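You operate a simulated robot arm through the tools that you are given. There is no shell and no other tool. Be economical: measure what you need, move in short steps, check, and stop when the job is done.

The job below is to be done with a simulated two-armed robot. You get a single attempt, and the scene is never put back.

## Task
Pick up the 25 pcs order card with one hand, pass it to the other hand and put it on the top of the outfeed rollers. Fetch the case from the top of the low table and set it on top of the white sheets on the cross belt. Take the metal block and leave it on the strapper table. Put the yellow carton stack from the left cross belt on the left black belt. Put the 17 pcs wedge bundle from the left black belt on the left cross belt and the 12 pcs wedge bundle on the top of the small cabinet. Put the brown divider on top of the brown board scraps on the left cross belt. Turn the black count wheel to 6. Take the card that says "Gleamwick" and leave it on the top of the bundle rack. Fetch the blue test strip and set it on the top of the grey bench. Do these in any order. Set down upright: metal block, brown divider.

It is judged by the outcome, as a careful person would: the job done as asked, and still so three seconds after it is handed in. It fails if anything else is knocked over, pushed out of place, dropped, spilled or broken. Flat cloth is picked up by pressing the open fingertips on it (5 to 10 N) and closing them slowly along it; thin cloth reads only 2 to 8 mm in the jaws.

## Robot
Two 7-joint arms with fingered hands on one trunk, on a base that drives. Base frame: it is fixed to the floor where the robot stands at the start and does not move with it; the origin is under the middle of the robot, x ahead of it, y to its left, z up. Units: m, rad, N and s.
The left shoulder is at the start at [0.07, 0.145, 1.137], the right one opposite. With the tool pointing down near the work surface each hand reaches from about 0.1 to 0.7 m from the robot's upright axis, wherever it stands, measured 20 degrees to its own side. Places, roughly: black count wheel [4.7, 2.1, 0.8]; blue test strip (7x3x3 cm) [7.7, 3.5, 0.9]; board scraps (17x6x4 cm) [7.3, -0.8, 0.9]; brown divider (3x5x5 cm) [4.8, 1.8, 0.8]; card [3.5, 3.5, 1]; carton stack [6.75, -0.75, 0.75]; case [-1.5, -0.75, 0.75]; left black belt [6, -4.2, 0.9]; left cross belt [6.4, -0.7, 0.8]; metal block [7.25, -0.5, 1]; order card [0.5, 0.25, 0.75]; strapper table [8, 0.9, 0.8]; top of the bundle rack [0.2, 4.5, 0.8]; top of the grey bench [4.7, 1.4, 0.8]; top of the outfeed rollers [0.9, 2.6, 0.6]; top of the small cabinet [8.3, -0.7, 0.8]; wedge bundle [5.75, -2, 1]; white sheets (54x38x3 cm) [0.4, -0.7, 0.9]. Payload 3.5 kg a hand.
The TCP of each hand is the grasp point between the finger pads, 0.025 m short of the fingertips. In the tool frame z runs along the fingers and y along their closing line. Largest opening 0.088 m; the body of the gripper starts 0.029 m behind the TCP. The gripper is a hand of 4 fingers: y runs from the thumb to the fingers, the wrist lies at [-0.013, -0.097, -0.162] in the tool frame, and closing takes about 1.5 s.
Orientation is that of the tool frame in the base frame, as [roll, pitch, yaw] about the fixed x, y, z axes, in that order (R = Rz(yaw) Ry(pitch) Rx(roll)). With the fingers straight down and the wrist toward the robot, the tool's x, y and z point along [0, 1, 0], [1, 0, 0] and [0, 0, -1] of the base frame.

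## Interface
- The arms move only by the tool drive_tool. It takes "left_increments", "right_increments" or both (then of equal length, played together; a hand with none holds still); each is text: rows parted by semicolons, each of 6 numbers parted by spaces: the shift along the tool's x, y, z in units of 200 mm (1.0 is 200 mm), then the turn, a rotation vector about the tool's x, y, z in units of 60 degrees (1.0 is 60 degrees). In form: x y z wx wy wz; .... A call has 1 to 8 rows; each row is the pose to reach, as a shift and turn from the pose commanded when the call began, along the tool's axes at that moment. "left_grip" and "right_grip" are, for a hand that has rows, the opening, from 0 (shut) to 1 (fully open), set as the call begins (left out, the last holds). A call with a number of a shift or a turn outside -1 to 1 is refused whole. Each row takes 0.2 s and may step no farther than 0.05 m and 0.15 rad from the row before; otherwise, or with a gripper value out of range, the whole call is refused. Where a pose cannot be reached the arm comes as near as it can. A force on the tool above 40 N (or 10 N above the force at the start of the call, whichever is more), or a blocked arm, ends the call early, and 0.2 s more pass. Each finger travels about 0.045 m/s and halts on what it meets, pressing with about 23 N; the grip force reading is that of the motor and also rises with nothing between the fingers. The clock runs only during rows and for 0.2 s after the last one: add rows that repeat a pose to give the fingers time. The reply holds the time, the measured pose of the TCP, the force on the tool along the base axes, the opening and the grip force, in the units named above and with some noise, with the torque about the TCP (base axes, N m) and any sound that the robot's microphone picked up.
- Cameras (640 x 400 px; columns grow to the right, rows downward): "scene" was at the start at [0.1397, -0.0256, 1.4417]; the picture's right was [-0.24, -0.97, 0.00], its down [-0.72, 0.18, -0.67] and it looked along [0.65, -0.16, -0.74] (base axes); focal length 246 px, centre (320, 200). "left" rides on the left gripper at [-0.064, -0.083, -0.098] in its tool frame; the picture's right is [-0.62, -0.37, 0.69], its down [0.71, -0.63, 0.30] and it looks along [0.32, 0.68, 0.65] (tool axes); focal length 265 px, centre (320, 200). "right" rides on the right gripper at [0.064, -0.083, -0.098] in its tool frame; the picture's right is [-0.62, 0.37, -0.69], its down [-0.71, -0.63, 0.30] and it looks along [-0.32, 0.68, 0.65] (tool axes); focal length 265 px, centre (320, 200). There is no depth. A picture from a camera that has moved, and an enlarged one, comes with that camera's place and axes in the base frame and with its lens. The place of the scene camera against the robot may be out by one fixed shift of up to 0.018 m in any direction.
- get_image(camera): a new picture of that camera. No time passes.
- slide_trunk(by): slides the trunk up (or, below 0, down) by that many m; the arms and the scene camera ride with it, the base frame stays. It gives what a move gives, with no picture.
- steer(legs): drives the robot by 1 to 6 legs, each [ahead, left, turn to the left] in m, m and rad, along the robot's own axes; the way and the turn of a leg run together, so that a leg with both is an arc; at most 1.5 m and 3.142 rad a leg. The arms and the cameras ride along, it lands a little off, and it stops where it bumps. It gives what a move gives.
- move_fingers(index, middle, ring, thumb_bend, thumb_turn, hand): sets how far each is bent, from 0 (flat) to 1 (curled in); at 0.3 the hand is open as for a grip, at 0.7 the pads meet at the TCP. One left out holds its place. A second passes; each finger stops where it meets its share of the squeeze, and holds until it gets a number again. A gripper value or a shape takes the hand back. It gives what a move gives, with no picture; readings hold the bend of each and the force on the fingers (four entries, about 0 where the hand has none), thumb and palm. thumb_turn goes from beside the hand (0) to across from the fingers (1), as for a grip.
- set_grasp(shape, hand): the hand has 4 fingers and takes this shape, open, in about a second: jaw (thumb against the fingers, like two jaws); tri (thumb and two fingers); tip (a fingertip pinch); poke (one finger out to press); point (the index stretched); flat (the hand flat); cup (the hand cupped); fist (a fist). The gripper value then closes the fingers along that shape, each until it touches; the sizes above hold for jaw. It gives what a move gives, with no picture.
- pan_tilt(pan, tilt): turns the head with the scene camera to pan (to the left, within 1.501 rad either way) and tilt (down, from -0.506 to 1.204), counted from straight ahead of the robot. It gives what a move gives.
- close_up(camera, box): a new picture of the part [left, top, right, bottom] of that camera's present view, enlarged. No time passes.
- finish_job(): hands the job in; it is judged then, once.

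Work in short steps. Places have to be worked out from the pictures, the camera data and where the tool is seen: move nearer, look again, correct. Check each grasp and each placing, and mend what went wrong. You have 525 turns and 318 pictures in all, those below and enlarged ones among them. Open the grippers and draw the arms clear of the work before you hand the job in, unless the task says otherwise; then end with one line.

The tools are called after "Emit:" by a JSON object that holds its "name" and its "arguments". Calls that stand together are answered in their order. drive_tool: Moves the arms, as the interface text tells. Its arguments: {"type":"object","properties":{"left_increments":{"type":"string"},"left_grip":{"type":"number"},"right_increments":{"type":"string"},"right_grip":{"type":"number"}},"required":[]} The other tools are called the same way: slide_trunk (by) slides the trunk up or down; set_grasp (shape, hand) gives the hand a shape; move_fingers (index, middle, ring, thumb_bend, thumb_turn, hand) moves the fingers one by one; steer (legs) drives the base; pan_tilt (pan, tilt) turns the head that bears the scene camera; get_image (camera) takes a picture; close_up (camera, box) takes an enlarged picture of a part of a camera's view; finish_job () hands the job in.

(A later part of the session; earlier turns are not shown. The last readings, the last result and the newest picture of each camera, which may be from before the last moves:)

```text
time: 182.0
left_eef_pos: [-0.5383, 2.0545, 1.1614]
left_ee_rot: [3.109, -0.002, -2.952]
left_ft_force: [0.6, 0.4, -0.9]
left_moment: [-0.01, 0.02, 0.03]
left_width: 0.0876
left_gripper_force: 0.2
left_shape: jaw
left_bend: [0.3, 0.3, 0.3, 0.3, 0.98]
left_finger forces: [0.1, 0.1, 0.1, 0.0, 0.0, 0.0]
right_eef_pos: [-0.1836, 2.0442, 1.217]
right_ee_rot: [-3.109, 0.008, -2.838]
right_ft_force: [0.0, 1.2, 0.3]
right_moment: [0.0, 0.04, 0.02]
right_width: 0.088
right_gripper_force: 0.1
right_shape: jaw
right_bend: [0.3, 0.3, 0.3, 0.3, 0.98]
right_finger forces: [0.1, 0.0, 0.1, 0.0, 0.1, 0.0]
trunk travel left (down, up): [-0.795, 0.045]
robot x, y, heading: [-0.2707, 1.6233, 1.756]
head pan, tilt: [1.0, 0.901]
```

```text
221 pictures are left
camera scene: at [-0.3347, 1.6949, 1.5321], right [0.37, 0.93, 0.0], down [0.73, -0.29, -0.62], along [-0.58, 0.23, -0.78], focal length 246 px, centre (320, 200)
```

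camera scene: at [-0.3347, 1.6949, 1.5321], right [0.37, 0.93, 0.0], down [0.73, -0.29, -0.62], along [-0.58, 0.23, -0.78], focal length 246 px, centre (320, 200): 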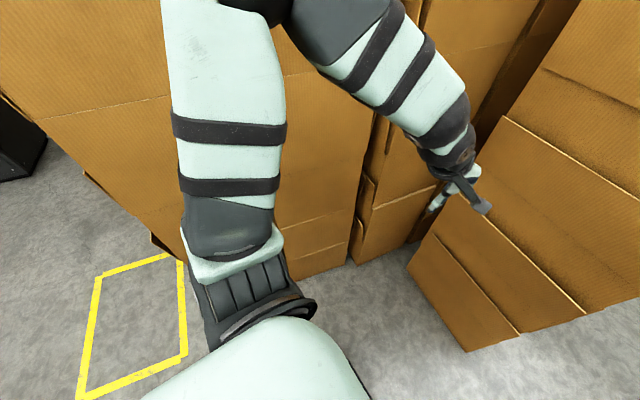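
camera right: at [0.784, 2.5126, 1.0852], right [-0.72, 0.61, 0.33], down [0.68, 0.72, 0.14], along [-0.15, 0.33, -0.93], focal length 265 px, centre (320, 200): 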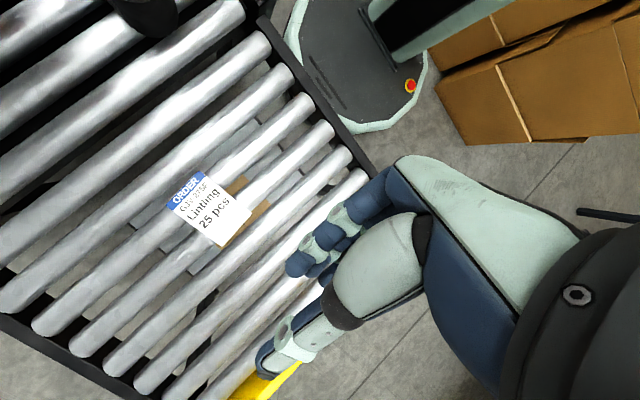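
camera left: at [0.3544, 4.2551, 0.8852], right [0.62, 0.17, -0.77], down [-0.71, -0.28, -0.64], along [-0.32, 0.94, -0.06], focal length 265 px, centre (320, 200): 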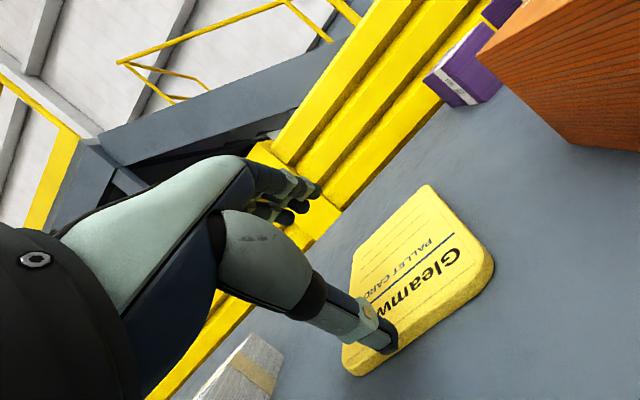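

Emit:
{"name": "steer", "arguments": {"legs": [[-0.98, 0.2, 0], [-0.6, 0.3, 0]]}}

Emit:
{"name": "pan_tilt", "arguments": {"pan": 1.5, "tilt": 0.4}}

Emit:
{"name": "get_image", "arguments": {"camera": "scene"}}

```text
time: 190.6
left_eef_pos: [-0.7325, 0.3848, 1.1609]
left_ee_rot: [3.112, -0.001, -2.934]
left_ft_force: [0.1, -0.1, 0.4]
left_moment: [-0.02, 0.03, 0.02]
left_width: 0.0879
left_gripper_force: 0.0
left_shape: jaw
left_bend: [0.3, 0.3, 0.3, 0.3, 0.98]
left_finger forces: [0.0, 0.0, 0.0, 0.1, 0.0, 0.0]
right_eef_pos: [-0.3795, 0.3795, 1.2164]
right_ee_rot: [-3.109, 0.01, -2.822]
right_ft_force: [0.6, -0.4, 0.4]
right_moment: [-0.03, 0.02, 0.01]
right_width: 0.0878
right_gripper_force: 0.2
right_shape: jaw
right_bend: [0.3, 0.3, 0.3, 0.3, 0.98]
right_finger forces: [0.0, 0.0, 0.1, 0.0, 0.0, 0.0]
trunk travel left (down, up): [-0.795, 0.045]
robot x, y, heading: [-0.4569, -0.0422, 1.778]
head pan, tilt: [1.0, 0.901]
```

```text
time: 191.5
left_eef_pos: [-0.7338, 0.3836, 1.1612]
left_ee_rot: [3.11, 0.001, -2.936]
left_ft_force: [-0.2, 0.4, 1.3]
left_moment: [-0.01, 0.0, 0.0]
left_width: 0.0877
left_gripper_force: 0.1
left_shape: jaw
left_bend: [0.3, 0.3, 0.3, 0.3, 0.98]
left_finger forces: [0.0, 0.0, 0.1, 0.0, 0.0, 0.0]
right_eef_pos: [-0.3807, 0.3797, 1.2181]
right_ee_rot: [-3.11, 0.011, -2.822]
right_ft_force: [0.0, 0.0, -0.6]
right_moment: [-0.01, -0.01, 0.0]
right_width: 0.0879
right_gripper_force: 0.0
right_shape: jaw
right_bend: [0.3, 0.3, 0.3, 0.3, 0.98]
right_finger forces: [0.0, 0.1, 0.0, 0.0, 0.0, 0.0]
trunk travel left (down, up): [-0.795, 0.045]
robot x, y, heading: [-0.4561, -0.045, 1.772]
head pan, tilt: [1.499, 0.4]
```

```text
220 pictures are left
camera scene: at [-0.5465, -0.0123, 1.5749], right [-0.13, 0.99, 0.0], down [0.39, 0.05, -0.92], along [-0.91, -0.12, -0.39], focal length 246 px, centre (320, 200)
```

scene: 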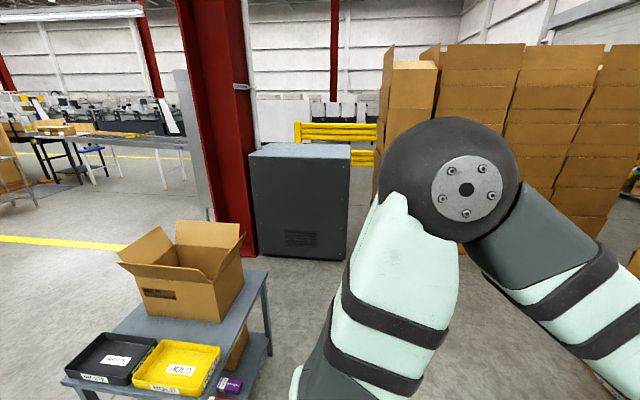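

The low table spans x≈[-1.64,-0.98], y≈[-0.98,-0.46] with the case on its far part. Turn to face −y and go to its north side.

Emit:
{"name": "steer", "arguments": {"legs": [[0, 0, 2.94], [-0.15, -0.95, 0]]}}

Emit:
{"name": "pan_tilt", "arguments": {"pan": 0, "tilt": 0.75}}

Emit:
{"name": "get_image", "arguments": {"camera": "scene"}}

Emit:
{"name": "get_image", "arguments": {"camera": "right"}}

```text
time: 203.4
left_eef_pos: [-1.2091, -0.3811, 1.1605]
left_ee_rot: [3.11, 0.001, 0.02]
left_ft_force: [0.2, -0.3, 0.3]
left_moment: [0.02, 0.0, -0.03]
left_width: 0.0879
left_gripper_force: 0.1
left_shape: jaw
left_bend: [0.3, 0.3, 0.3, 0.3, 0.98]
left_finger forces: [0.0, 0.1, 0.0, 0.0, 0.0, 0.0]
right_eef_pos: [-1.5551, -0.3094, 1.2176]
right_ee_rot: [-3.109, 0.011, 0.132]
right_ft_force: [-0.3, -0.5, 0.9]
right_moment: [0.01, 0.02, -0.01]
right_width: 0.088
right_gripper_force: 0.1
right_shape: jaw
right_bend: [0.3, 0.3, 0.3, 0.3, 0.98]
right_finger forces: [0.1, 0.1, 0.0, 0.1, 0.0, 0.0]
trunk travel left (down, up): [-0.795, 0.045]
robot x, y, heading: [-1.4015, 0.0921, -1.556]
head pan, tilt: [1.499, 0.4]
```

```text
time: 205.0
left_eef_pos: [-1.2098, -0.3799, 1.1612]
left_ee_rot: [3.111, 0.0, 0.02]
left_ft_force: [-1.2, 0.6, -0.1]
left_moment: [0.01, 0.02, -0.01]
left_width: 0.088
left_gripper_force: 0.1
left_shape: jaw
left_bend: [0.3, 0.3, 0.3, 0.3, 0.98]
left_finger forces: [0.0, 0.0, 0.0, 0.1, 0.1, 0.0]
right_eef_pos: [-1.5555, -0.3091, 1.2163]
right_ee_rot: [-3.11, 0.013, 0.132]
right_ft_force: [0.4, 0.6, 0.0]
right_moment: [-0.03, 0.0, 0.02]
right_width: 0.088
right_gripper_force: 0.1
right_shape: jaw
right_bend: [0.3, 0.3, 0.3, 0.3, 0.98]
right_finger forces: [0.0, 0.1, 0.0, 0.0, 0.1, 0.1]
trunk travel left (down, up): [-0.795, 0.045]
robot x, y, heading: [-1.4033, 0.092, -1.553]
head pan, tilt: [0.0, 0.75]
```

```text
219 pictures are left
camera scene: at [-1.3859, -0.0491, 1.5439], right [-1.0, -0.02, 0.0], down [-0.01, 0.68, -0.73], along [0.01, -0.73, -0.68], focal length 246 px, centre (320, 200)
```

scene: 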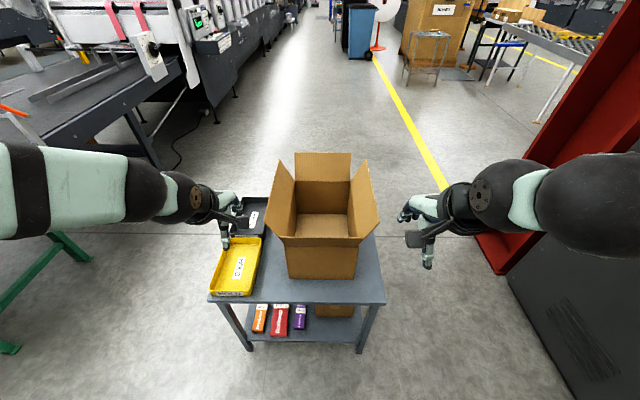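

```text
218 pictures are left
camera right: at [-1.5006, -0.2207, 1.3166], right [-0.56, -0.47, 0.69], down [-0.8, 0.54, -0.28], along [-0.24, -0.7, -0.67], focal length 265 px, centre (320, 200)
```

right: 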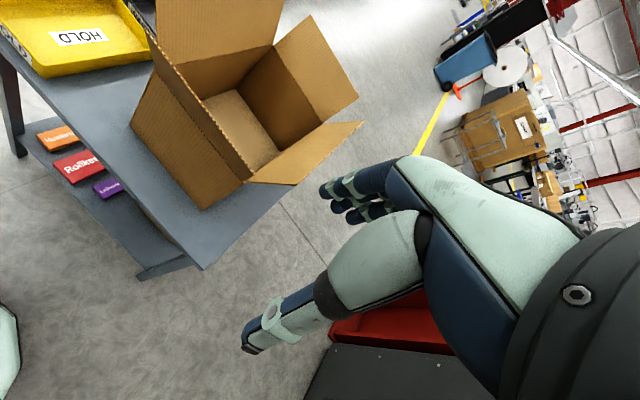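

Zoom in on the case to understand its walls and flaps.

Emit:
{"name": "close_up", "arguments": {"camera": "scene", "box": [220, 130, 420, 300]}}

Emit:
{"name": "close_up", "arguments": {"camera": "right", "box": [100, 0, 380, 230]}}

Emit:
{"name": "get_image", "arguments": {"camera": "left"}}

```text
2.35 times, centred on (320, 215) of scene
camera zoom: at [-1.3859, -0.0491, 1.5439], right [-1.0, -0.02, 0.0], down [-0.01, 0.68, -0.73], along [0.01, -0.73, -0.68], focal length 579 px, centre (320, 165)
```

zoom: 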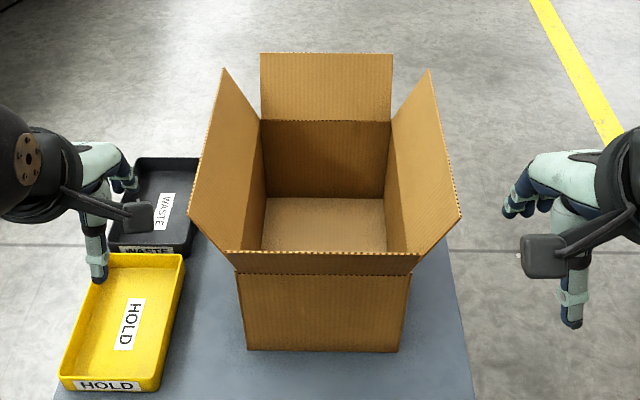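

```text
1.74 times, centred on (240, 115) of right
camera zoom: at [-1.5006, -0.2207, 1.3166], right [-0.56, -0.47, 0.69], down [-0.8, 0.54, -0.28], along [-0.24, -0.7, -0.67], focal length 462 px, centre (459, 348)
```

zoom: 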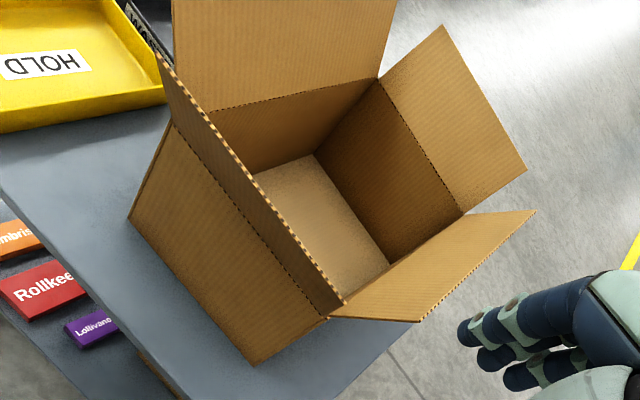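

```text
215 pictures are left
camera left: at [-1.2767, -0.2946, 1.2575], right [-0.63, 0.34, -0.7], down [0.7, 0.63, -0.32], along [0.34, -0.7, -0.63], focal length 265 px, centre (320, 200)
```

left: 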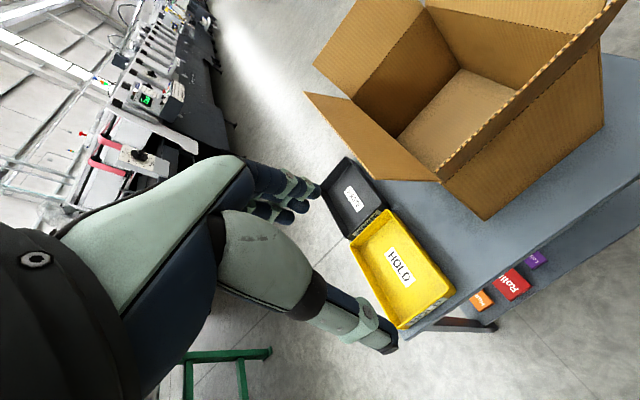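

Plan: grip the two side flaps (tilted ~20° outward, tips z≈0.97) at mid-depth with both hands, then lift with the trunk. First move closer and start yawing both hands inward.

Emit:
{"name": "steer", "arguments": {"legs": [[0.18, -0.02, -0.015]]}}

Emit:
{"name": "drive_tool", "arguments": {"left_increments": "0.05 0 -0.1 0 0 0.14; 0.1 0 -0.2 0 0 0.28; 0.15 0 -0.3 0 0 0.42; 0.2 0 -0.4 0 0 0.56; 0.2 0 -0.5 0 0 0.7; 0.2 0 -0.6 0 0 0.84; 0.2 0 -0.6 0 0 0.98", "right_increments": "-0.05 0 -0.1 0 0 -0.14; -0.1 0 -0.2 0 0 -0.28; -0.15 0 -0.3 0 0 -0.42; -0.2 0 -0.3 0 0 -0.56; -0.2 0 -0.3 0 0 -0.7; -0.2 0 -0.3 0 0 -0.84; -0.2 0 -0.3 0 0 -0.98"}}

Emit:
{"name": "drive_tool", "arguments": {"left_increments": "0 0 0 0 0 0.13; 0 0 0 0 0 0.26; 0 0 0 0 0 0.39; 0 0 0 0 0 0.52", "right_increments": "0 0 0 0 0 -0.13; 0 0 0 0 0 -0.26; 0 0 0 0 0 -0.39; 0 0 0 0 0 -0.52"}}

Emit:
{"name": "get_image", "arguments": {"camera": "scene"}}

```text
time: 206.5
left_eef_pos: [-1.2345, -0.5581, 1.1633]
left_ee_rot: [3.109, 0.001, 0.006]
left_ft_force: [0.1, 0.7, 0.5]
left_moment: [0.0, -0.02, 0.0]
left_width: 0.0878
left_gripper_force: 0.0
left_shape: jaw
left_bend: [0.3, 0.3, 0.3, 0.3, 0.98]
left_finger forces: [0.0, 0.0, 0.1, 0.1, 0.0, 0.1]
right_eef_pos: [-1.5783, -0.4825, 1.2187]
right_ee_rot: [-3.114, 0.012, 0.12]
right_ft_force: [-0.3, -0.1, 0.3]
right_moment: [-0.01, 0.04, -0.02]
right_width: 0.0881
right_gripper_force: 0.1
right_shape: jaw
right_bend: [0.3, 0.3, 0.3, 0.3, 0.98]
right_finger forces: [0.0, 0.1, 0.1, 0.0, 0.0, 0.0]
trunk travel left (down, up): [-0.795, 0.045]
robot x, y, heading: [-1.4172, -0.0879, -1.571]
head pan, tilt: [0.0, 0.75]
```

```text
time: 208.1
left_eef_pos: [-1.1948, -0.5577, 1.2805]
left_ee_rot: [3.127, -0.027, -1.023]
left_ft_force: [-0.6, -0.1, -0.6]
left_moment: [0.03, -0.01, -0.03]
left_width: 0.0878
left_gripper_force: 0.2
left_shape: jaw
left_bend: [0.3, 0.3, 0.3, 0.3, 0.98]
left_finger forces: [0.0, 0.1, 0.0, 0.0, 0.0, 0.0]
right_eef_pos: [-1.6183, -0.4937, 1.2785]
right_ee_rot: [-3.118, -0.022, 1.149]
right_ft_force: [0.5, -0.6, -0.6]
right_moment: [-0.01, -0.01, 0.05]
right_width: 0.0879
right_gripper_force: 0.0
right_shape: jaw
right_bend: [0.3, 0.3, 0.3, 0.3, 0.98]
right_finger forces: [0.1, 0.0, 0.0, 0.0, 0.0, 0.1]
trunk travel left (down, up): [-0.795, 0.045]
robot x, y, heading: [-1.4207, -0.0864, -1.569]
head pan, tilt: [0.0, 0.75]
```

```text
time: 209.1
left_eef_pos: [-1.194, -0.5584, 1.28]
left_ee_rot: [3.142, -0.03, -1.568]
left_ft_force: [0.2, -0.3, 0.1]
left_moment: [0.02, -0.03, 0.0]
left_width: 0.088
left_gripper_force: 0.1
left_shape: jaw
left_bend: [0.3, 0.3, 0.3, 0.3, 0.98]
left_finger forces: [0.0, 0.0, 0.1, 0.0, 0.0, 0.0]
right_eef_pos: [-1.6186, -0.4939, 1.2768]
right_ee_rot: [-3.13, -0.031, 1.693]
right_ft_force: [-0.3, -0.2, 0.4]
right_moment: [0.03, 0.0, -0.01]
right_width: 0.0878
right_gripper_force: 0.0
right_shape: jaw
right_bend: [0.3, 0.3, 0.3, 0.3, 0.98]
right_finger forces: [0.0, 0.0, 0.2, 0.0, 0.0, 0.0]
trunk travel left (down, up): [-0.795, 0.045]
robot x, y, heading: [-1.4179, -0.0862, -1.569]
head pan, tilt: [0.0, 0.75]
```

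```text
214 pictures are left
camera scene: at [-1.4059, -0.2299, 1.5437], right [-1.0, 0.0, 0.0], down [0.0, 0.68, -0.73], along [0.0, -0.73, -0.68], focal length 246 px, centre (320, 200)
```

scene: 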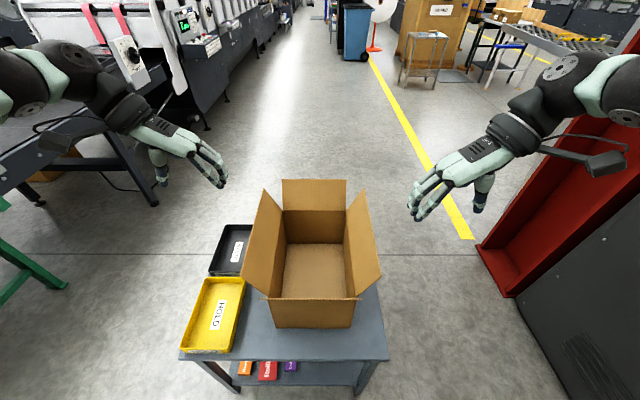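

Move both hands over the side flaps' middles with a 20° inward tilt.

Emit:
{"name": "drive_tool", "arguments": {"left_increments": "0.15 0.02 0 -0.07 0 0; 0.3 0.04 0 -0.14 0 0; 0.45 0.06 0 -0.21 0 0; 0.6 0.08 0 -0.28 0 0; 0.75 0.105 0 -0.333 0 0; 0.91 0.105 0 -0.333 0 0", "right_increments": "-0.16 0.04 0 0 0 0.04; -0.33 0.08 0 0 0 0.08; -0.5 0.12 0 0 0 0.117; -0.66 0.16 0 0 0 0.117; -0.83 0.2 0 0 0 0.117; -1 0.231 0 0 0 0.117"}}

Emit:
{"name": "drive_tool", "arguments": {"right_increments": "-0.1 0 0 -0.11 0 0; -0.2 0 0 -0.22 0 0; -0.22 0 0 -0.333 0 0"}}

Emit:
{"name": "get_image", "arguments": {"camera": "scene"}}

```text
time: 210.1
left_eef_pos: [-1.2086, -0.6675, 1.2848]
left_ee_rot: [2.884, -0.046, -1.555]
left_ft_force: [-19.3, -6.3, -17.7]
left_moment: [-0.87, 0.49, 0.82]
left_width: 0.0879
left_gripper_force: 0.0
left_shape: jaw
left_bend: [0.3, 0.3, 0.3, 0.3, 0.98]
left_finger forces: [0.0, 0.0, 0.1, 0.0, 0.1, 0.0]
right_eef_pos: [-1.5769, -0.6038, 1.2714]
right_ee_rot: [-3.128, -0.031, 1.568]
right_ft_force: [-0.4, -0.4, 0.0]
right_moment: [0.04, -0.02, 0.02]
right_width: 0.088
right_gripper_force: 0.0
right_shape: jaw
right_bend: [0.3, 0.3, 0.3, 0.3, 0.98]
right_finger forces: [0.0, 0.0, 0.1, 0.0, 0.0, 0.0]
trunk travel left (down, up): [-0.795, 0.045]
robot x, y, heading: [-1.4169, -0.0879, -1.57]
head pan, tilt: [0.0, 0.75]
stopped in row 4 (left hand): the force on the tool passed its limit at 116 N (the readings are from after the stop); the commanded pose is now the measured one
```

```text
time: 210.7
left_eef_pos: [-1.2103, -0.6666, 1.2862]
left_ee_rot: [2.884, -0.046, -1.553]
left_ft_force: [-11.4, -3.8, -9.9]
left_moment: [-0.53, 0.31, 0.45]
left_width: 0.0879
left_gripper_force: 0.1
left_shape: jaw
left_bend: [0.3, 0.3, 0.3, 0.3, 0.98]
left_finger forces: [0.0, 0.0, 0.0, 0.0, 0.1, 0.0]
right_eef_pos: [-1.5789, -0.642, 1.2717]
right_ee_rot: [2.913, -0.033, 1.567]
right_ft_force: [-0.4, -0.8, -0.3]
right_moment: [0.04, 0.01, 0.03]
right_width: 0.0879
right_gripper_force: 0.1
right_shape: jaw
right_bend: [0.3, 0.3, 0.3, 0.3, 0.98]
right_finger forces: [0.0, 0.1, 0.1, 0.0, 0.1, 0.0]
trunk travel left (down, up): [-0.795, 0.045]
robot x, y, heading: [-1.422, -0.0862, -1.568]
head pan, tilt: [0.0, 0.75]
stopped in row 3 (left hand): the force on the tool passed its limit at 41 N (the readings are from after the stop); the commanded pose is now the measured one
```

```text
213 pictures are left
camera scene: at [-1.4072, -0.2309, 1.5436], right [-1.0, 0.0, 0.0], down [0.0, 0.68, -0.73], along [0.0, -0.73, -0.68], focal length 246 px, centre (320, 200)
```

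scene: 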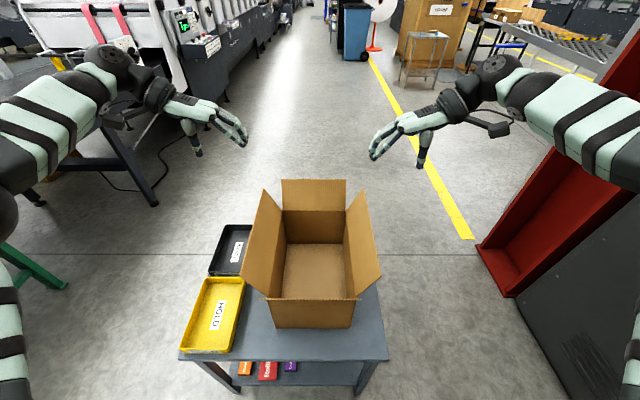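

The left wrist reports contact (likely its own arm at that tilt). Undo the left tilt and check the force.

Emit:
{"name": "drive_tool", "arguments": {"left_increments": "-0.05 0 0 0.1 0 0; -0.05 0 0 0.2 0 0; -0.05 0 0 0.25 0 0"}}

Emit:
{"name": "pan_tilt", "arguments": {"pan": 0.6, "tilt": 0.4}}

Emit:
{"name": "get_image", "arguments": {"camera": "scene"}}

```text
time: 211.5
left_eef_pos: [-1.2091, -0.6537, 1.2869]
left_ee_rot: [-3.135, -0.046, -1.554]
left_ft_force: [-0.8, 0.1, 0.2]
left_moment: [0.02, 0.02, 0.01]
left_width: 0.088
left_gripper_force: 0.0
left_shape: jaw
left_bend: [0.3, 0.3, 0.3, 0.3, 0.98]
left_finger forces: [0.0, 0.0, 0.1, 0.0, 0.0, 0.1]
right_eef_pos: [-1.5784, -0.6387, 1.2733]
right_ee_rot: [2.912, -0.028, 1.568]
right_ft_force: [0.0, 0.4, 0.0]
right_moment: [0.0, 0.01, 0.0]
right_width: 0.0878
right_gripper_force: 0.0
right_shape: jaw
right_bend: [0.3, 0.3, 0.3, 0.3, 0.98]
right_finger forces: [0.1, 0.1, 0.1, 0.0, 0.0, 0.0]
trunk travel left (down, up): [-0.795, 0.045]
robot x, y, heading: [-1.4173, -0.0896, -1.568]
head pan, tilt: [0.0, 0.75]
```

```text
time: 212.5
left_eef_pos: [-1.2093, -0.6536, 1.2865]
left_ee_rot: [-3.136, -0.046, -1.555]
left_ft_force: [0.2, 1.1, -0.2]
left_moment: [0.01, 0.02, -0.02]
left_width: 0.088
left_gripper_force: 0.1
left_shape: jaw
left_bend: [0.3, 0.3, 0.3, 0.3, 0.98]
left_finger forces: [0.1, 0.0, 0.0, 0.0, 0.0, 0.0]
right_eef_pos: [-1.5772, -0.6404, 1.2735]
right_ee_rot: [2.914, -0.03, 1.568]
right_ft_force: [0.0, 0.9, -0.2]
right_moment: [-0.04, 0.03, 0.01]
right_width: 0.088
right_gripper_force: 0.1
right_shape: jaw
right_bend: [0.3, 0.3, 0.3, 0.3, 0.98]
right_finger forces: [0.0, 0.0, 0.0, 0.0, 0.0, 0.0]
trunk travel left (down, up): [-0.795, 0.045]
robot x, y, heading: [-1.4199, -0.0898, -1.568]
head pan, tilt: [0.6, 0.4]
```

```text
212 pictures are left
camera scene: at [-1.3542, -0.2221, 1.5749], right [-0.82, -0.57, 0.0], down [-0.22, 0.32, -0.92], along [0.52, -0.76, -0.39], focal length 246 px, centre (320, 200)
```

scene: 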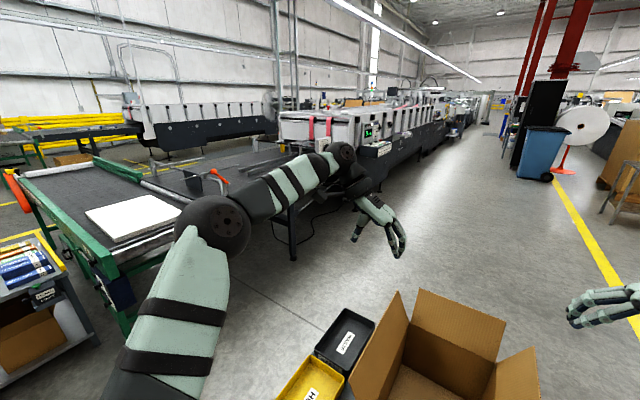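

Self-contact of the wrist; I'll use no tilt on the left. Move both hands to the flap middles at y≈-0.735.

Emit:
{"name": "drive_tool", "arguments": {"left_increments": "0.14 0.01 0 0 0 0; 0.28 0.02 0 0 0 0; 0.43 0.03 0 0 0 0", "right_increments": "-0.15 0.06 0.01 0 0 0; -0.3 0.12 0.02 0 0 0; -0.45 0.17 0.04 0 0 0"}}

Emit:
{"name": "pan_tilt", "arguments": {"pan": 0, "tilt": 0.85}}

Emit:
{"name": "get_image", "arguments": {"camera": "scene"}}

Emit:
{"name": "get_image", "arguments": {"camera": "left"}}

Emit:
{"name": "get_image", "arguments": {"camera": "right"}}

```text
time: 212.8
left_eef_pos: [-1.2096, -0.6632, 1.2866]
left_ee_rot: [3.138, -0.063, -1.542]
left_ft_force: [-12.3, -4.6, -15.8]
left_moment: [-0.78, 0.27, 0.52]
left_width: 0.088
left_gripper_force: 0.1
left_shape: jaw
left_bend: [0.3, 0.3, 0.3, 0.3, 0.98]
left_finger forces: [0.1, 0.1, 0.0, 0.0, 0.0, 0.0]
right_eef_pos: [-1.5761, -0.6464, 1.2737]
right_ee_rot: [2.913, -0.03, 1.566]
right_ft_force: [0.4, 0.5, 0.4]
right_moment: [0.07, -0.01, 0.02]
right_width: 0.0879
right_gripper_force: 0.0
right_shape: jaw
right_bend: [0.3, 0.3, 0.3, 0.3, 0.98]
right_finger forces: [0.0, 0.1, 0.0, 0.1, 0.1, 0.0]
trunk travel left (down, up): [-0.795, 0.045]
robot x, y, heading: [-1.4192, -0.0901, -1.565]
head pan, tilt: [0.6, 0.4]
stopped in row 1 (left hand): the force on the tool passed its limit at 98 N (the readings are from after the stop); the commanded pose is now the measured one
```

```text
time: 213.8
left_eef_pos: [-1.2097, -0.6625, 1.2874]
left_ee_rot: [3.14, -0.062, -1.544]
left_ft_force: [-22.0, -4.3, -31.4]
left_moment: [-1.94, 0.65, 1.21]
left_width: 0.0879
left_gripper_force: 0.1
left_shape: jaw
left_bend: [0.3, 0.3, 0.3, 0.3, 0.98]
left_finger forces: [0.0, 0.0, 0.0, 0.0, 0.0, 0.0]
right_eef_pos: [-1.5752, -0.6446, 1.2731]
right_ee_rot: [2.912, -0.029, 1.566]
right_ft_force: [0.5, -0.9, 0.0]
right_moment: [-0.01, 0.03, -0.02]
right_width: 0.0879
right_gripper_force: 0.1
right_shape: jaw
right_bend: [0.3, 0.3, 0.3, 0.3, 0.98]
right_finger forces: [0.1, 0.0, 0.0, 0.0, 0.0, 0.0]
trunk travel left (down, up): [-0.795, 0.045]
robot x, y, heading: [-1.4211, -0.0917, -1.567]
head pan, tilt: [0.0, 0.85]
```

```text
211 pictures are left
camera scene: at [-1.4061, -0.2235, 1.5359], right [-1.0, 0.0, 0.0], down [0.0, 0.75, -0.66], along [0.0, -0.66, -0.75], focal length 246 px, centre (320, 200)
```

scene: 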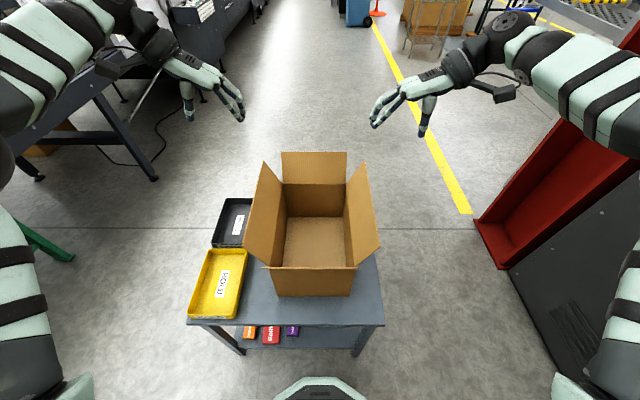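

```text
210 pictures are left
camera left: at [-1.1293, -0.5892, 1.3822], right [0.35, 0.59, -0.73], down [0.65, -0.71, -0.26], along [-0.67, -0.38, -0.63], focal length 265 px, centre (320, 200)
```

left: 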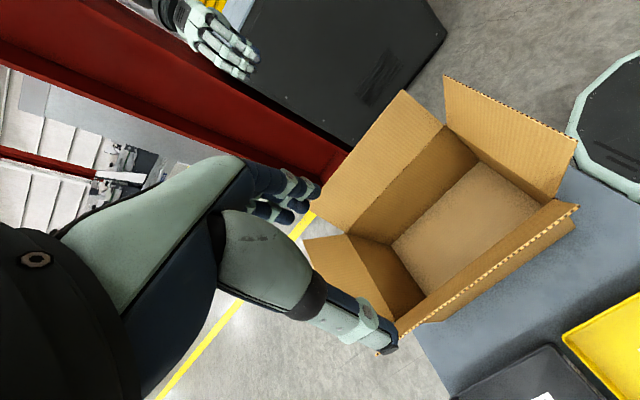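

```text
209 pictures are left
camera right: at [-1.6782, -0.5829, 1.3518], right [0.2, -0.64, 0.74], down [-0.55, -0.7, -0.46], along [0.81, -0.31, -0.49], focal length 265 px, centre (320, 200)
```

right: 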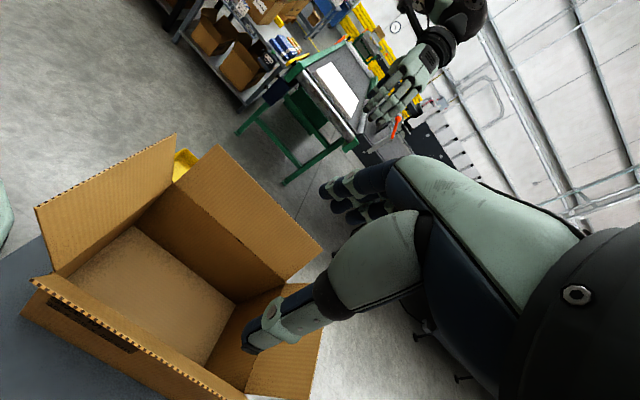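

Back the left hand off slightly and instead advance the base 6 cm.

Emit:
{"name": "drive_tool", "arguments": {"left_increments": "-0.06 0 0.05 0 0 0; -0.06 0 0.1 0 0 0"}}

Emit:
{"name": "steer", "arguments": {"legs": [[0.06, 0, 0]]}}

Emit:
{"name": "slide_trunk", "arguments": {"by": -0.2}}

Emit:
{"name": "get_image", "arguments": {"camera": "scene"}}

Emit:
{"name": "get_image", "arguments": {"camera": "left"}}

Emit:
{"name": "get_image", "arguments": {"camera": "right"}}

```text
time: 214.4
left_eef_pos: [-1.2091, -0.6521, 1.2671]
left_ee_rot: [3.14, -0.062, -1.544]
left_ft_force: [0.6, -0.4, 1.3]
left_moment: [-0.05, -0.02, 0.02]
left_width: 0.088
left_gripper_force: 0.0
left_shape: jaw
left_bend: [0.3, 0.3, 0.3, 0.3, 0.98]
left_finger forces: [0.0, 0.1, 0.0, 0.0, 0.0, 0.0]
right_eef_pos: [-1.5764, -0.645, 1.2733]
right_ee_rot: [2.912, -0.029, 1.568]
right_ft_force: [0.9, 0.4, -0.1]
right_moment: [-0.02, 0.02, -0.04]
right_width: 0.0877
right_gripper_force: 0.0
right_shape: jaw
right_bend: [0.3, 0.3, 0.3, 0.3, 0.98]
right_finger forces: [0.1, 0.0, 0.0, 0.0, 0.0, 0.0]
trunk travel left (down, up): [-0.795, 0.045]
robot x, y, heading: [-1.421, -0.0851, -1.569]
head pan, tilt: [0.0, 0.85]
```

```text
time: 215.4
left_eef_pos: [-1.2085, -0.7032, 1.2715]
left_ee_rot: [3.139, -0.07, -1.542]
left_ft_force: [-0.2, 0.7, 1.0]
left_moment: [-0.08, 0.0, 0.0]
left_width: 0.0881
left_gripper_force: 0.1
left_shape: jaw
left_bend: [0.3, 0.3, 0.3, 0.3, 0.98]
left_finger forces: [0.0, 0.0, 0.1, 0.1, 0.1, 0.1]
right_eef_pos: [-1.5753, -0.6976, 1.278]
right_ee_rot: [2.91, -0.021, 1.569]
right_ft_force: [0.2, 0.4, 0.5]
right_moment: [-0.03, -0.02, -0.01]
right_width: 0.0879
right_gripper_force: 0.0
right_shape: jaw
right_bend: [0.3, 0.3, 0.3, 0.3, 0.98]
right_finger forces: [0.0, 0.0, 0.2, 0.0, 0.0, 0.0]
trunk travel left (down, up): [-0.795, 0.045]
robot x, y, heading: [-1.4204, -0.1499, -1.561]
head pan, tilt: [0.0, 0.85]
```

```text
time: 217.5
left_eef_pos: [-1.2085, -0.7105, 1.0676]
left_ee_rot: [3.139, -0.063, -1.541]
left_ft_force: [0.0, 0.0, -0.1]
left_moment: [0.01, -0.02, 0.03]
left_width: 0.0881
left_gripper_force: 0.1
left_shape: jaw
left_bend: [0.3, 0.3, 0.3, 0.3, 0.98]
left_finger forces: [0.1, 0.0, 0.1, 0.1, 0.1, 0.0]
right_eef_pos: [-1.5753, -0.7061, 1.0741]
right_ee_rot: [2.912, -0.029, 1.569]
right_ft_force: [0.2, -0.1, -0.8]
right_moment: [0.02, -0.03, -0.02]
right_width: 0.0879
right_gripper_force: 0.0
right_shape: jaw
right_bend: [0.3, 0.3, 0.3, 0.3, 0.98]
right_finger forces: [0.0, 0.1, 0.0, 0.0, 0.0, 0.1]
trunk travel left (down, up): [-0.595, 0.245]
robot x, y, heading: [-1.4198, -0.1495, -1.564]
head pan, tilt: [0.0, 0.85]
```

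```text
208 pictures are left
camera scene: at [-1.4057, -0.2831, 1.3359], right [-1.0, 0.0, 0.0], down [0.0, 0.75, -0.66], along [0.0, -0.66, -0.75], focal length 246 px, centre (320, 200)
```

scene: 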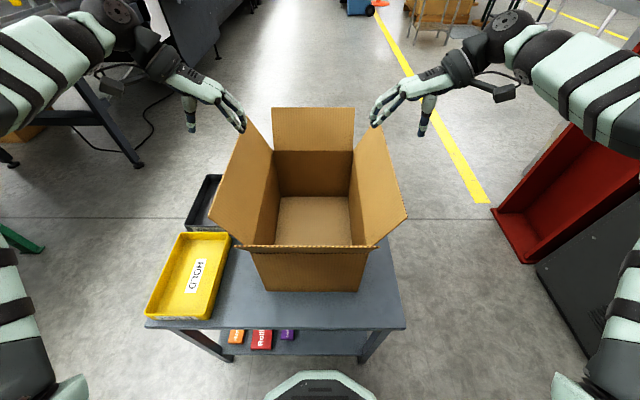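

```text
207 pictures are left
camera left: at [-1.128, -0.6379, 1.1621], right [0.35, 0.59, -0.73], down [0.65, -0.71, -0.26], along [-0.67, -0.38, -0.63], focal length 265 px, centre (320, 200)
```

left: 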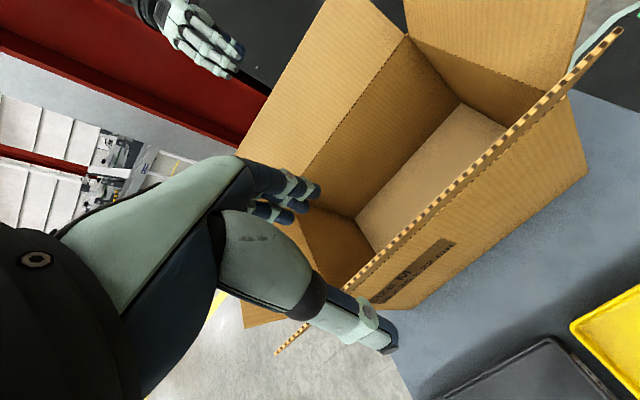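

```text
206 pictures are left
camera right: at [-1.6769, -0.643, 1.1522], right [0.2, -0.64, 0.74], down [-0.55, -0.7, -0.46], along [0.81, -0.31, -0.49], focal length 265 px, centre (320, 200)
```

right: 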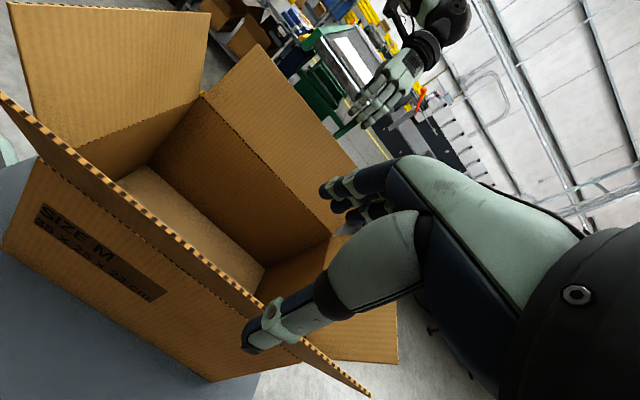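

Flap tips: left x≈-1.23, right x≈-1.557, z≈0.967, mid y≈-0.71. Align the hands in x and lower with the trunk.

Emit:
{"name": "drive_tool", "arguments": {"left_increments": "0 0.09 0 0 0 0; 0 0.18 0 0 0 0", "right_increments": "0 0.08 0.02 0 0 0; 0 0.16 0.06 0 0 0"}}

Emit:
{"name": "slide_trunk", "arguments": {"by": -0.1}}

Emit:
{"name": "get_image", "arguments": {"camera": "left"}}

Emit:
{"name": "get_image", "arguments": {"camera": "right"}}

```text
time: 218.1
left_eef_pos: [-1.2452, -0.7125, 1.0674]
left_ee_rot: [3.139, -0.062, -1.543]
left_ft_force: [-0.9, -0.1, -0.6]
left_moment: [0.02, 0.01, 0.04]
left_width: 0.0879
left_gripper_force: 0.2
left_shape: jaw
left_bend: [0.3, 0.3, 0.3, 0.3, 0.98]
left_finger forces: [0.0, 0.0, 0.0, 0.1, 0.1, 0.0]
right_eef_pos: [-1.5417, -0.7071, 1.0703]
right_ee_rot: [2.911, -0.028, 1.569]
right_ft_force: [-0.2, -0.5, 0.1]
right_moment: [0.03, -0.01, -0.03]
right_width: 0.0877
right_gripper_force: 0.0
right_shape: jaw
right_bend: [0.3, 0.3, 0.3, 0.3, 0.98]
right_finger forces: [0.0, 0.0, 0.0, 0.1, 0.0, 0.0]
trunk travel left (down, up): [-0.595, 0.245]
robot x, y, heading: [-1.418, -0.1471, -1.566]
head pan, tilt: [0.0, 0.85]
```

```text
time: 219.5
left_eef_pos: [-1.2457, -0.711, 0.969]
left_ee_rot: [3.14, -0.061, -1.544]
left_ft_force: [0.0, 0.9, 0.1]
left_moment: [-0.01, 0.03, 0.0]
left_width: 0.0878
left_gripper_force: 0.1
left_shape: jaw
left_bend: [0.3, 0.3, 0.3, 0.3, 0.98]
left_finger forces: [0.0, 0.0, 0.0, 0.1, 0.0, 0.0]
right_eef_pos: [-1.5414, -0.7053, 0.9701]
right_ee_rot: [2.91, -0.029, 1.57]
right_ft_force: [-0.4, -0.7, 0.0]
right_moment: [0.0, -0.02, 0.04]
right_width: 0.088
right_gripper_force: 0.0
right_shape: jaw
right_bend: [0.3, 0.3, 0.3, 0.3, 0.98]
right_finger forces: [0.1, 0.1, 0.0, 0.0, 0.0, 0.0]
trunk travel left (down, up): [-0.495, 0.345]
robot x, y, heading: [-1.4181, -0.1467, -1.567]
head pan, tilt: [0.0, 0.85]
```

```text
205 pictures are left
camera left: at [-1.165, -0.6384, 1.0628], right [0.35, 0.59, -0.73], down [0.65, -0.71, -0.26], along [-0.67, -0.38, -0.63], focal length 265 px, centre (320, 200)
```

left: 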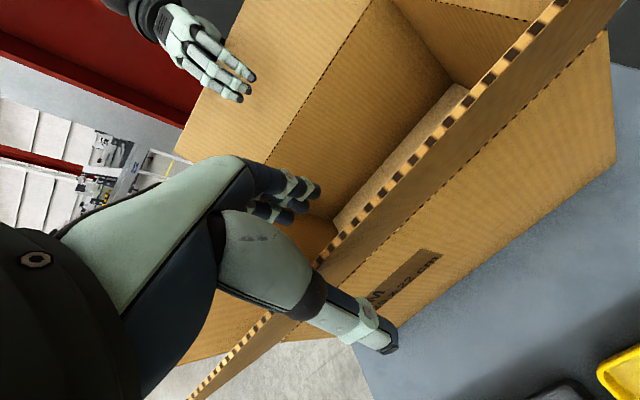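

```text
204 pictures are left
camera right: at [-1.643, -0.6436, 1.0485], right [0.2, -0.64, 0.74], down [-0.55, -0.7, -0.46], along [0.81, -0.31, -0.49], focal length 265 px, centre (320, 200)
```

right: 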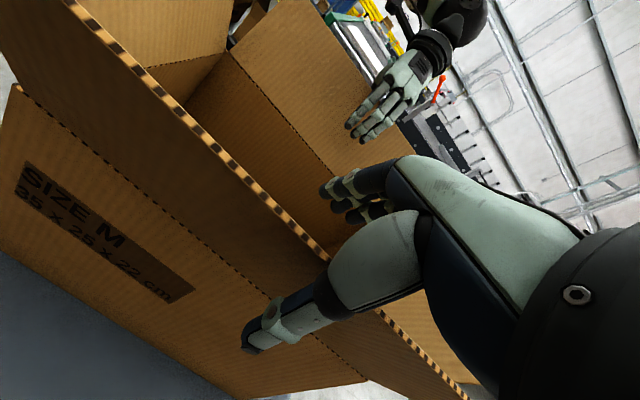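

Both flaps lie between thumb and fingers. Lower 3 cm more, and close both hands.

Emit:
{"name": "slide_trunk", "arguments": {"by": -0.03}}

Emit:
{"name": "drive_tool", "arguments": {"left_increments": "0 0 0 0 0 0; 0 0 0 0 0 0; 0 0 0 0 0 0; 0 0 0 0 0 0; 0 0 0 0 0 0; 0 0 0 0 0 0; 0 0 0 0 0 0; 0 0 0 0 0 0", "right_increments": "0 0 0 0 0 0; 0 0 0 0 0 0; 0 0 0 0 0 0; 0 0 0 0 0 0; 0 0 0 0 0 0; 0 0 0 0 0 0; 0 0 0 0 0 0; 0 0 0 0 0 0", "left_grip": 0, "right_grip": 0}}

Emit:
{"name": "get_image", "arguments": {"camera": "scene"}}

```text
time: 220.1
left_eef_pos: [-1.2401, -0.7113, 0.949]
left_ee_rot: [3.132, -0.086, -1.531]
left_ft_force: [7.2, 2.4, 15.0]
left_moment: [0.12, -0.02, -0.05]
left_width: 0.0881
left_gripper_force: 0.1
left_shape: jaw
left_bend: [0.3, 0.3, 0.3, 0.3, 0.97]
left_finger forces: [0.0, 0.1, 0.0, 0.0, 15.9, 0.0]
right_eef_pos: [-1.5377, -0.7059, 0.9415]
right_ee_rot: [2.912, -0.029, 1.571]
right_ft_force: [-0.2, -0.3, 0.4]
right_moment: [-0.03, -0.03, 0.03]
right_width: 0.0878
right_gripper_force: 0.0
right_shape: jaw
right_bend: [0.3, 0.3, 0.3, 0.3, 0.97]
right_finger forces: [0.0, 0.0, 0.0, 0.1, 0.1, 0.1]
trunk travel left (down, up): [-0.467, 0.373]
robot x, y, heading: [-1.4191, -0.1461, -1.57]
head pan, tilt: [0.0, 0.85]
stopped: the force on the tool passed its limit at 45 N (the readings are from after the stop); the commanded pose is now the measured one
```

```text
time: 221.9
left_eef_pos: [-1.2479, -0.7094, 0.9532]
left_ee_rot: [3.133, -0.096, -1.537]
left_ft_force: [-15.4, -5.5, 36.7]
left_moment: [0.03, 1.99, -0.56]
left_width: 0.0085
left_gripper_force: 23.2
left_shape: jaw
left_bend: [0.7, 0.7, 0.71, 0.84, 1.0]
left_finger forces: [24.5, 22.1, 3.0, 0.0, 35.3, 0.1]
right_eef_pos: [-1.5426, -0.7043, 0.9443]
right_ee_rot: [2.907, -0.023, 1.571]
right_ft_force: [6.8, -3.3, 5.6]
right_moment: [-0.09, -0.62, 0.12]
right_width: 0.0001
right_gripper_force: 23.6
right_shape: jaw
right_bend: [0.69, 0.68, 0.68, 0.71, 1.0]
right_finger forces: [16.5, 10.1, 4.3, 0.0, 22.1, 0.1]
trunk travel left (down, up): [-0.467, 0.373]
robot x, y, heading: [-1.4222, -0.1478, -1.558]
head pan, tilt: [0.0, 0.85]
```

```text
203 pictures are left
camera scene: at [-1.4084, -0.2793, 1.2081], right [-1.0, -0.01, 0.0], down [0.0, 0.75, -0.66], along [0.01, -0.66, -0.75], focal length 246 px, centre (320, 200)
```

scene: 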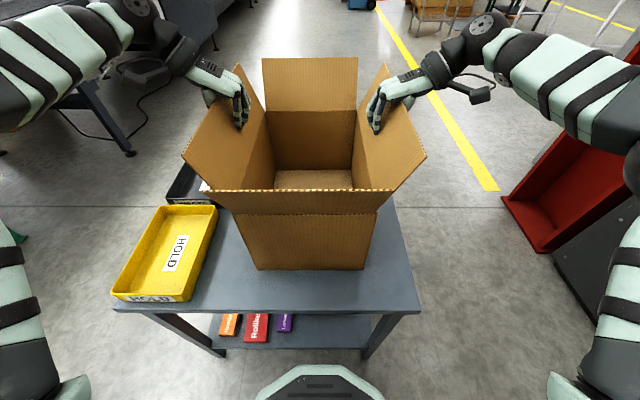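

Both flaps gripped. Lift with the trunk by 5 cm and check.

Emit:
{"name": "slide_trunk", "arguments": {"by": 0.05}}

Emit:
{"name": "get_image", "arguments": {"camera": "scene"}}

```text
time: 222.8
left_eef_pos: [-1.2415, -0.7141, 0.994]
left_ee_rot: [3.134, -0.076, -1.535]
left_ft_force: [-16.6, 0.8, -1.5]
left_moment: [-0.04, 1.31, -0.27]
left_width: 0.0081
left_gripper_force: 22.7
left_shape: jaw
left_bend: [0.7, 0.7, 0.68, 0.83, 1.0]
left_finger forces: [17.0, 14.2, 2.2, 0.1, 18.5, 0.0]
right_eef_pos: [-1.5395, -0.7066, 0.9905]
right_ee_rot: [2.911, -0.029, 1.573]
right_ft_force: [16.5, -0.1, -2.3]
right_moment: [0.07, -1.03, 0.21]
right_width: 0.0001
right_gripper_force: 22.8
right_shape: jaw
right_bend: [0.66, 0.66, 0.65, 0.72, 1.0]
right_finger forces: [19.1, 12.5, 4.3, 0.0, 21.4, 0.1]
trunk travel left (down, up): [-0.517, 0.323]
robot x, y, heading: [-1.4237, -0.1485, -1.561]
head pan, tilt: [0.0, 0.85]
```

```text
202 pictures are left
camera scene: at [-1.4048, -0.2849, 1.2572], right [-1.0, -0.01, 0.0], down [0.0, 0.75, -0.66], along [0.0, -0.66, -0.75], focal length 246 px, centre (320, 200)
```

scene: 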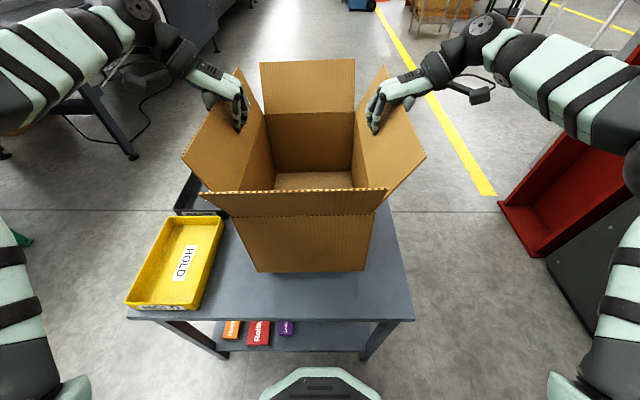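

Lifted cleanly. Raise to nearly full height, back off, turn to heading 0.

Emit:
{"name": "slide_trunk", "arguments": {"by": 0.31}}

Emit:
{"name": "steer", "arguments": {"legs": [[-0.5, 0, 0], [0, 0, 1.56]]}}

Emit:
{"name": "get_image", "arguments": {"camera": "scene"}}

```text
time: 225.9
left_eef_pos: [-1.2424, -0.7134, 1.3065]
left_ee_rot: [3.135, -0.079, -1.535]
left_ft_force: [-15.2, 0.5, -0.6]
left_moment: [0.01, 1.23, -0.28]
left_width: 0.0081
left_gripper_force: 22.6
left_shape: jaw
left_bend: [0.7, 0.7, 0.68, 0.83, 1.0]
left_finger forces: [16.0, 13.2, 2.1, 0.0, 19.9, 0.0]
right_eef_pos: [-1.5389, -0.7068, 1.3023]
right_ee_rot: [2.911, -0.029, 1.571]
right_ft_force: [16.2, -0.9, -2.1]
right_moment: [0.01, -0.88, 0.18]
right_width: 0.0003
right_gripper_force: 23.0
right_shape: jaw
right_bend: [0.66, 0.66, 0.65, 0.72, 1.0]
right_finger forces: [18.5, 11.9, 4.2, 0.0, 21.1, 0.1]
trunk travel left (down, up): [-0.827, 0.013]
robot x, y, heading: [-1.419, -0.1463, -1.571]
head pan, tilt: [0.0, 0.85]
```

```text
time: 232.7
left_eef_pos: [-0.8607, 0.5336, 1.3064]
left_ee_rot: [3.134, -0.078, 0.05]
left_ft_force: [-0.9, -14.9, -1.2]
left_moment: [-1.19, 0.02, -0.3]
left_width: 0.0079
left_gripper_force: 23.2
left_shape: jaw
left_bend: [0.7, 0.7, 0.69, 0.83, 1.0]
left_finger forces: [15.6, 13.1, 2.1, 0.0, 19.6, 0.0]
right_eef_pos: [-0.8626, 0.2368, 1.3022]
right_ee_rot: [2.913, -0.029, -3.127]
right_ft_force: [0.3, 15.5, -1.7]
right_moment: [0.83, -0.04, 0.16]
right_width: 0.0002
right_gripper_force: 23.2
right_shape: jaw
right_bend: [0.66, 0.66, 0.65, 0.72, 1.0]
right_finger forces: [18.2, 11.8, 4.1, 0.0, 21.0, 0.0]
trunk travel left (down, up): [-0.827, 0.013]
robot x, y, heading: [-1.4278, 0.3525, 0.019]
head pan, tilt: [0.0, 0.85]
```

```text
201 pictures are left
camera scene: at [-1.2815, 0.3458, 1.5674], right [0.02, -1.0, 0.0], down [-0.75, -0.01, -0.66], along [0.66, 0.01, -0.75], focal length 246 px, centre (320, 200)
```

scene: 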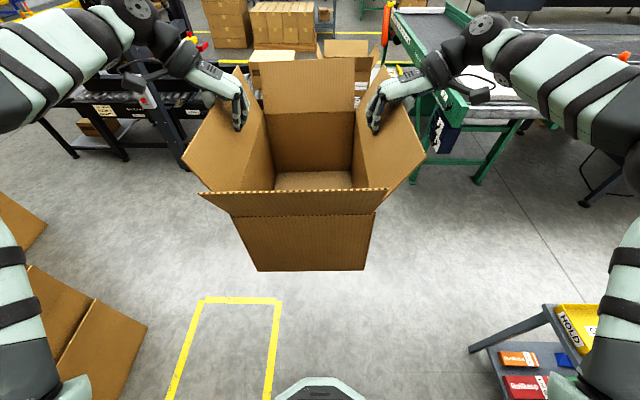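

Drive forward to the front of the belt's end and look.

Emit:
{"name": "steer", "arguments": {"legs": [[0.85, -0.1, -0.02], [0, -0.6, 0]]}}

Emit:
{"name": "pan_tilt", "arguments": {"pan": -0.5, "tilt": 0.85}}

Emit:
{"name": "get_image", "arguments": {"camera": "scene"}}

```text
time: 240.2
left_eef_pos: [-0.0069, -0.1721, 1.3053]
left_ee_rot: [3.134, -0.078, 0.02]
left_ft_force: [-1.7, -16.0, -1.0]
left_moment: [-1.31, 0.07, -0.38]
left_width: 0.0076
left_gripper_force: 23.7
left_shape: jaw
left_bend: [0.7, 0.7, 0.7, 0.82, 1.0]
left_finger forces: [16.9, 13.7, 3.3, 0.1, 22.2, 0.1]
right_eef_pos: [-0.02, -0.469, 1.3018]
right_ee_rot: [2.912, -0.028, 3.126]
right_ft_force: [1.2, 16.9, -2.1]
right_moment: [0.94, -0.06, 0.12]
right_width: 0.0002
right_gripper_force: 22.7
right_shape: jaw
right_bend: [0.66, 0.66, 0.64, 0.72, 1.0]
right_finger forces: [18.8, 12.4, 4.0, 0.0, 21.0, 0.1]
trunk travel left (down, up): [-0.827, 0.013]
robot x, y, heading: [-0.5736, -0.338, -0.011]
head pan, tilt: [0.0, 0.85]
```

```text
time: 241.2
left_eef_pos: [-0.0072, -0.1755, 1.3062]
left_ee_rot: [3.134, -0.081, 0.018]
left_ft_force: [-0.3, -15.7, -0.8]
left_moment: [-1.18, 0.08, -0.33]
left_width: 0.0076
left_gripper_force: 23.0
left_shape: jaw
left_bend: [0.7, 0.7, 0.7, 0.82, 1.0]
left_finger forces: [16.7, 12.9, 3.4, 0.0, 22.0, 0.0]
right_eef_pos: [-0.0177, -0.47, 1.3018]
right_ee_rot: [2.91, -0.027, 3.127]
right_ft_force: [0.7, 15.4, -2.8]
right_moment: [0.93, -0.06, 0.13]
right_width: 0.0001
right_gripper_force: 22.7
right_shape: jaw
right_bend: [0.66, 0.66, 0.64, 0.72, 1.0]
right_finger forces: [18.5, 12.4, 3.8, 0.0, 21.1, 0.0]
trunk travel left (down, up): [-0.827, 0.013]
robot x, y, heading: [-0.5765, -0.3381, -0.011]
head pan, tilt: [-0.499, 0.85]
```

```text
200 pictures are left
camera scene: at [-0.4428, -0.3863, 1.5674], right [-0.49, -0.87, 0.0], down [-0.66, 0.37, -0.66], along [0.58, -0.32, -0.75], focal length 246 px, centre (320, 200)
```

scene: 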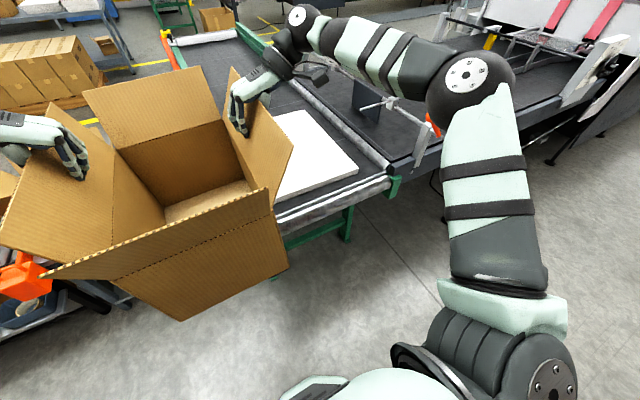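

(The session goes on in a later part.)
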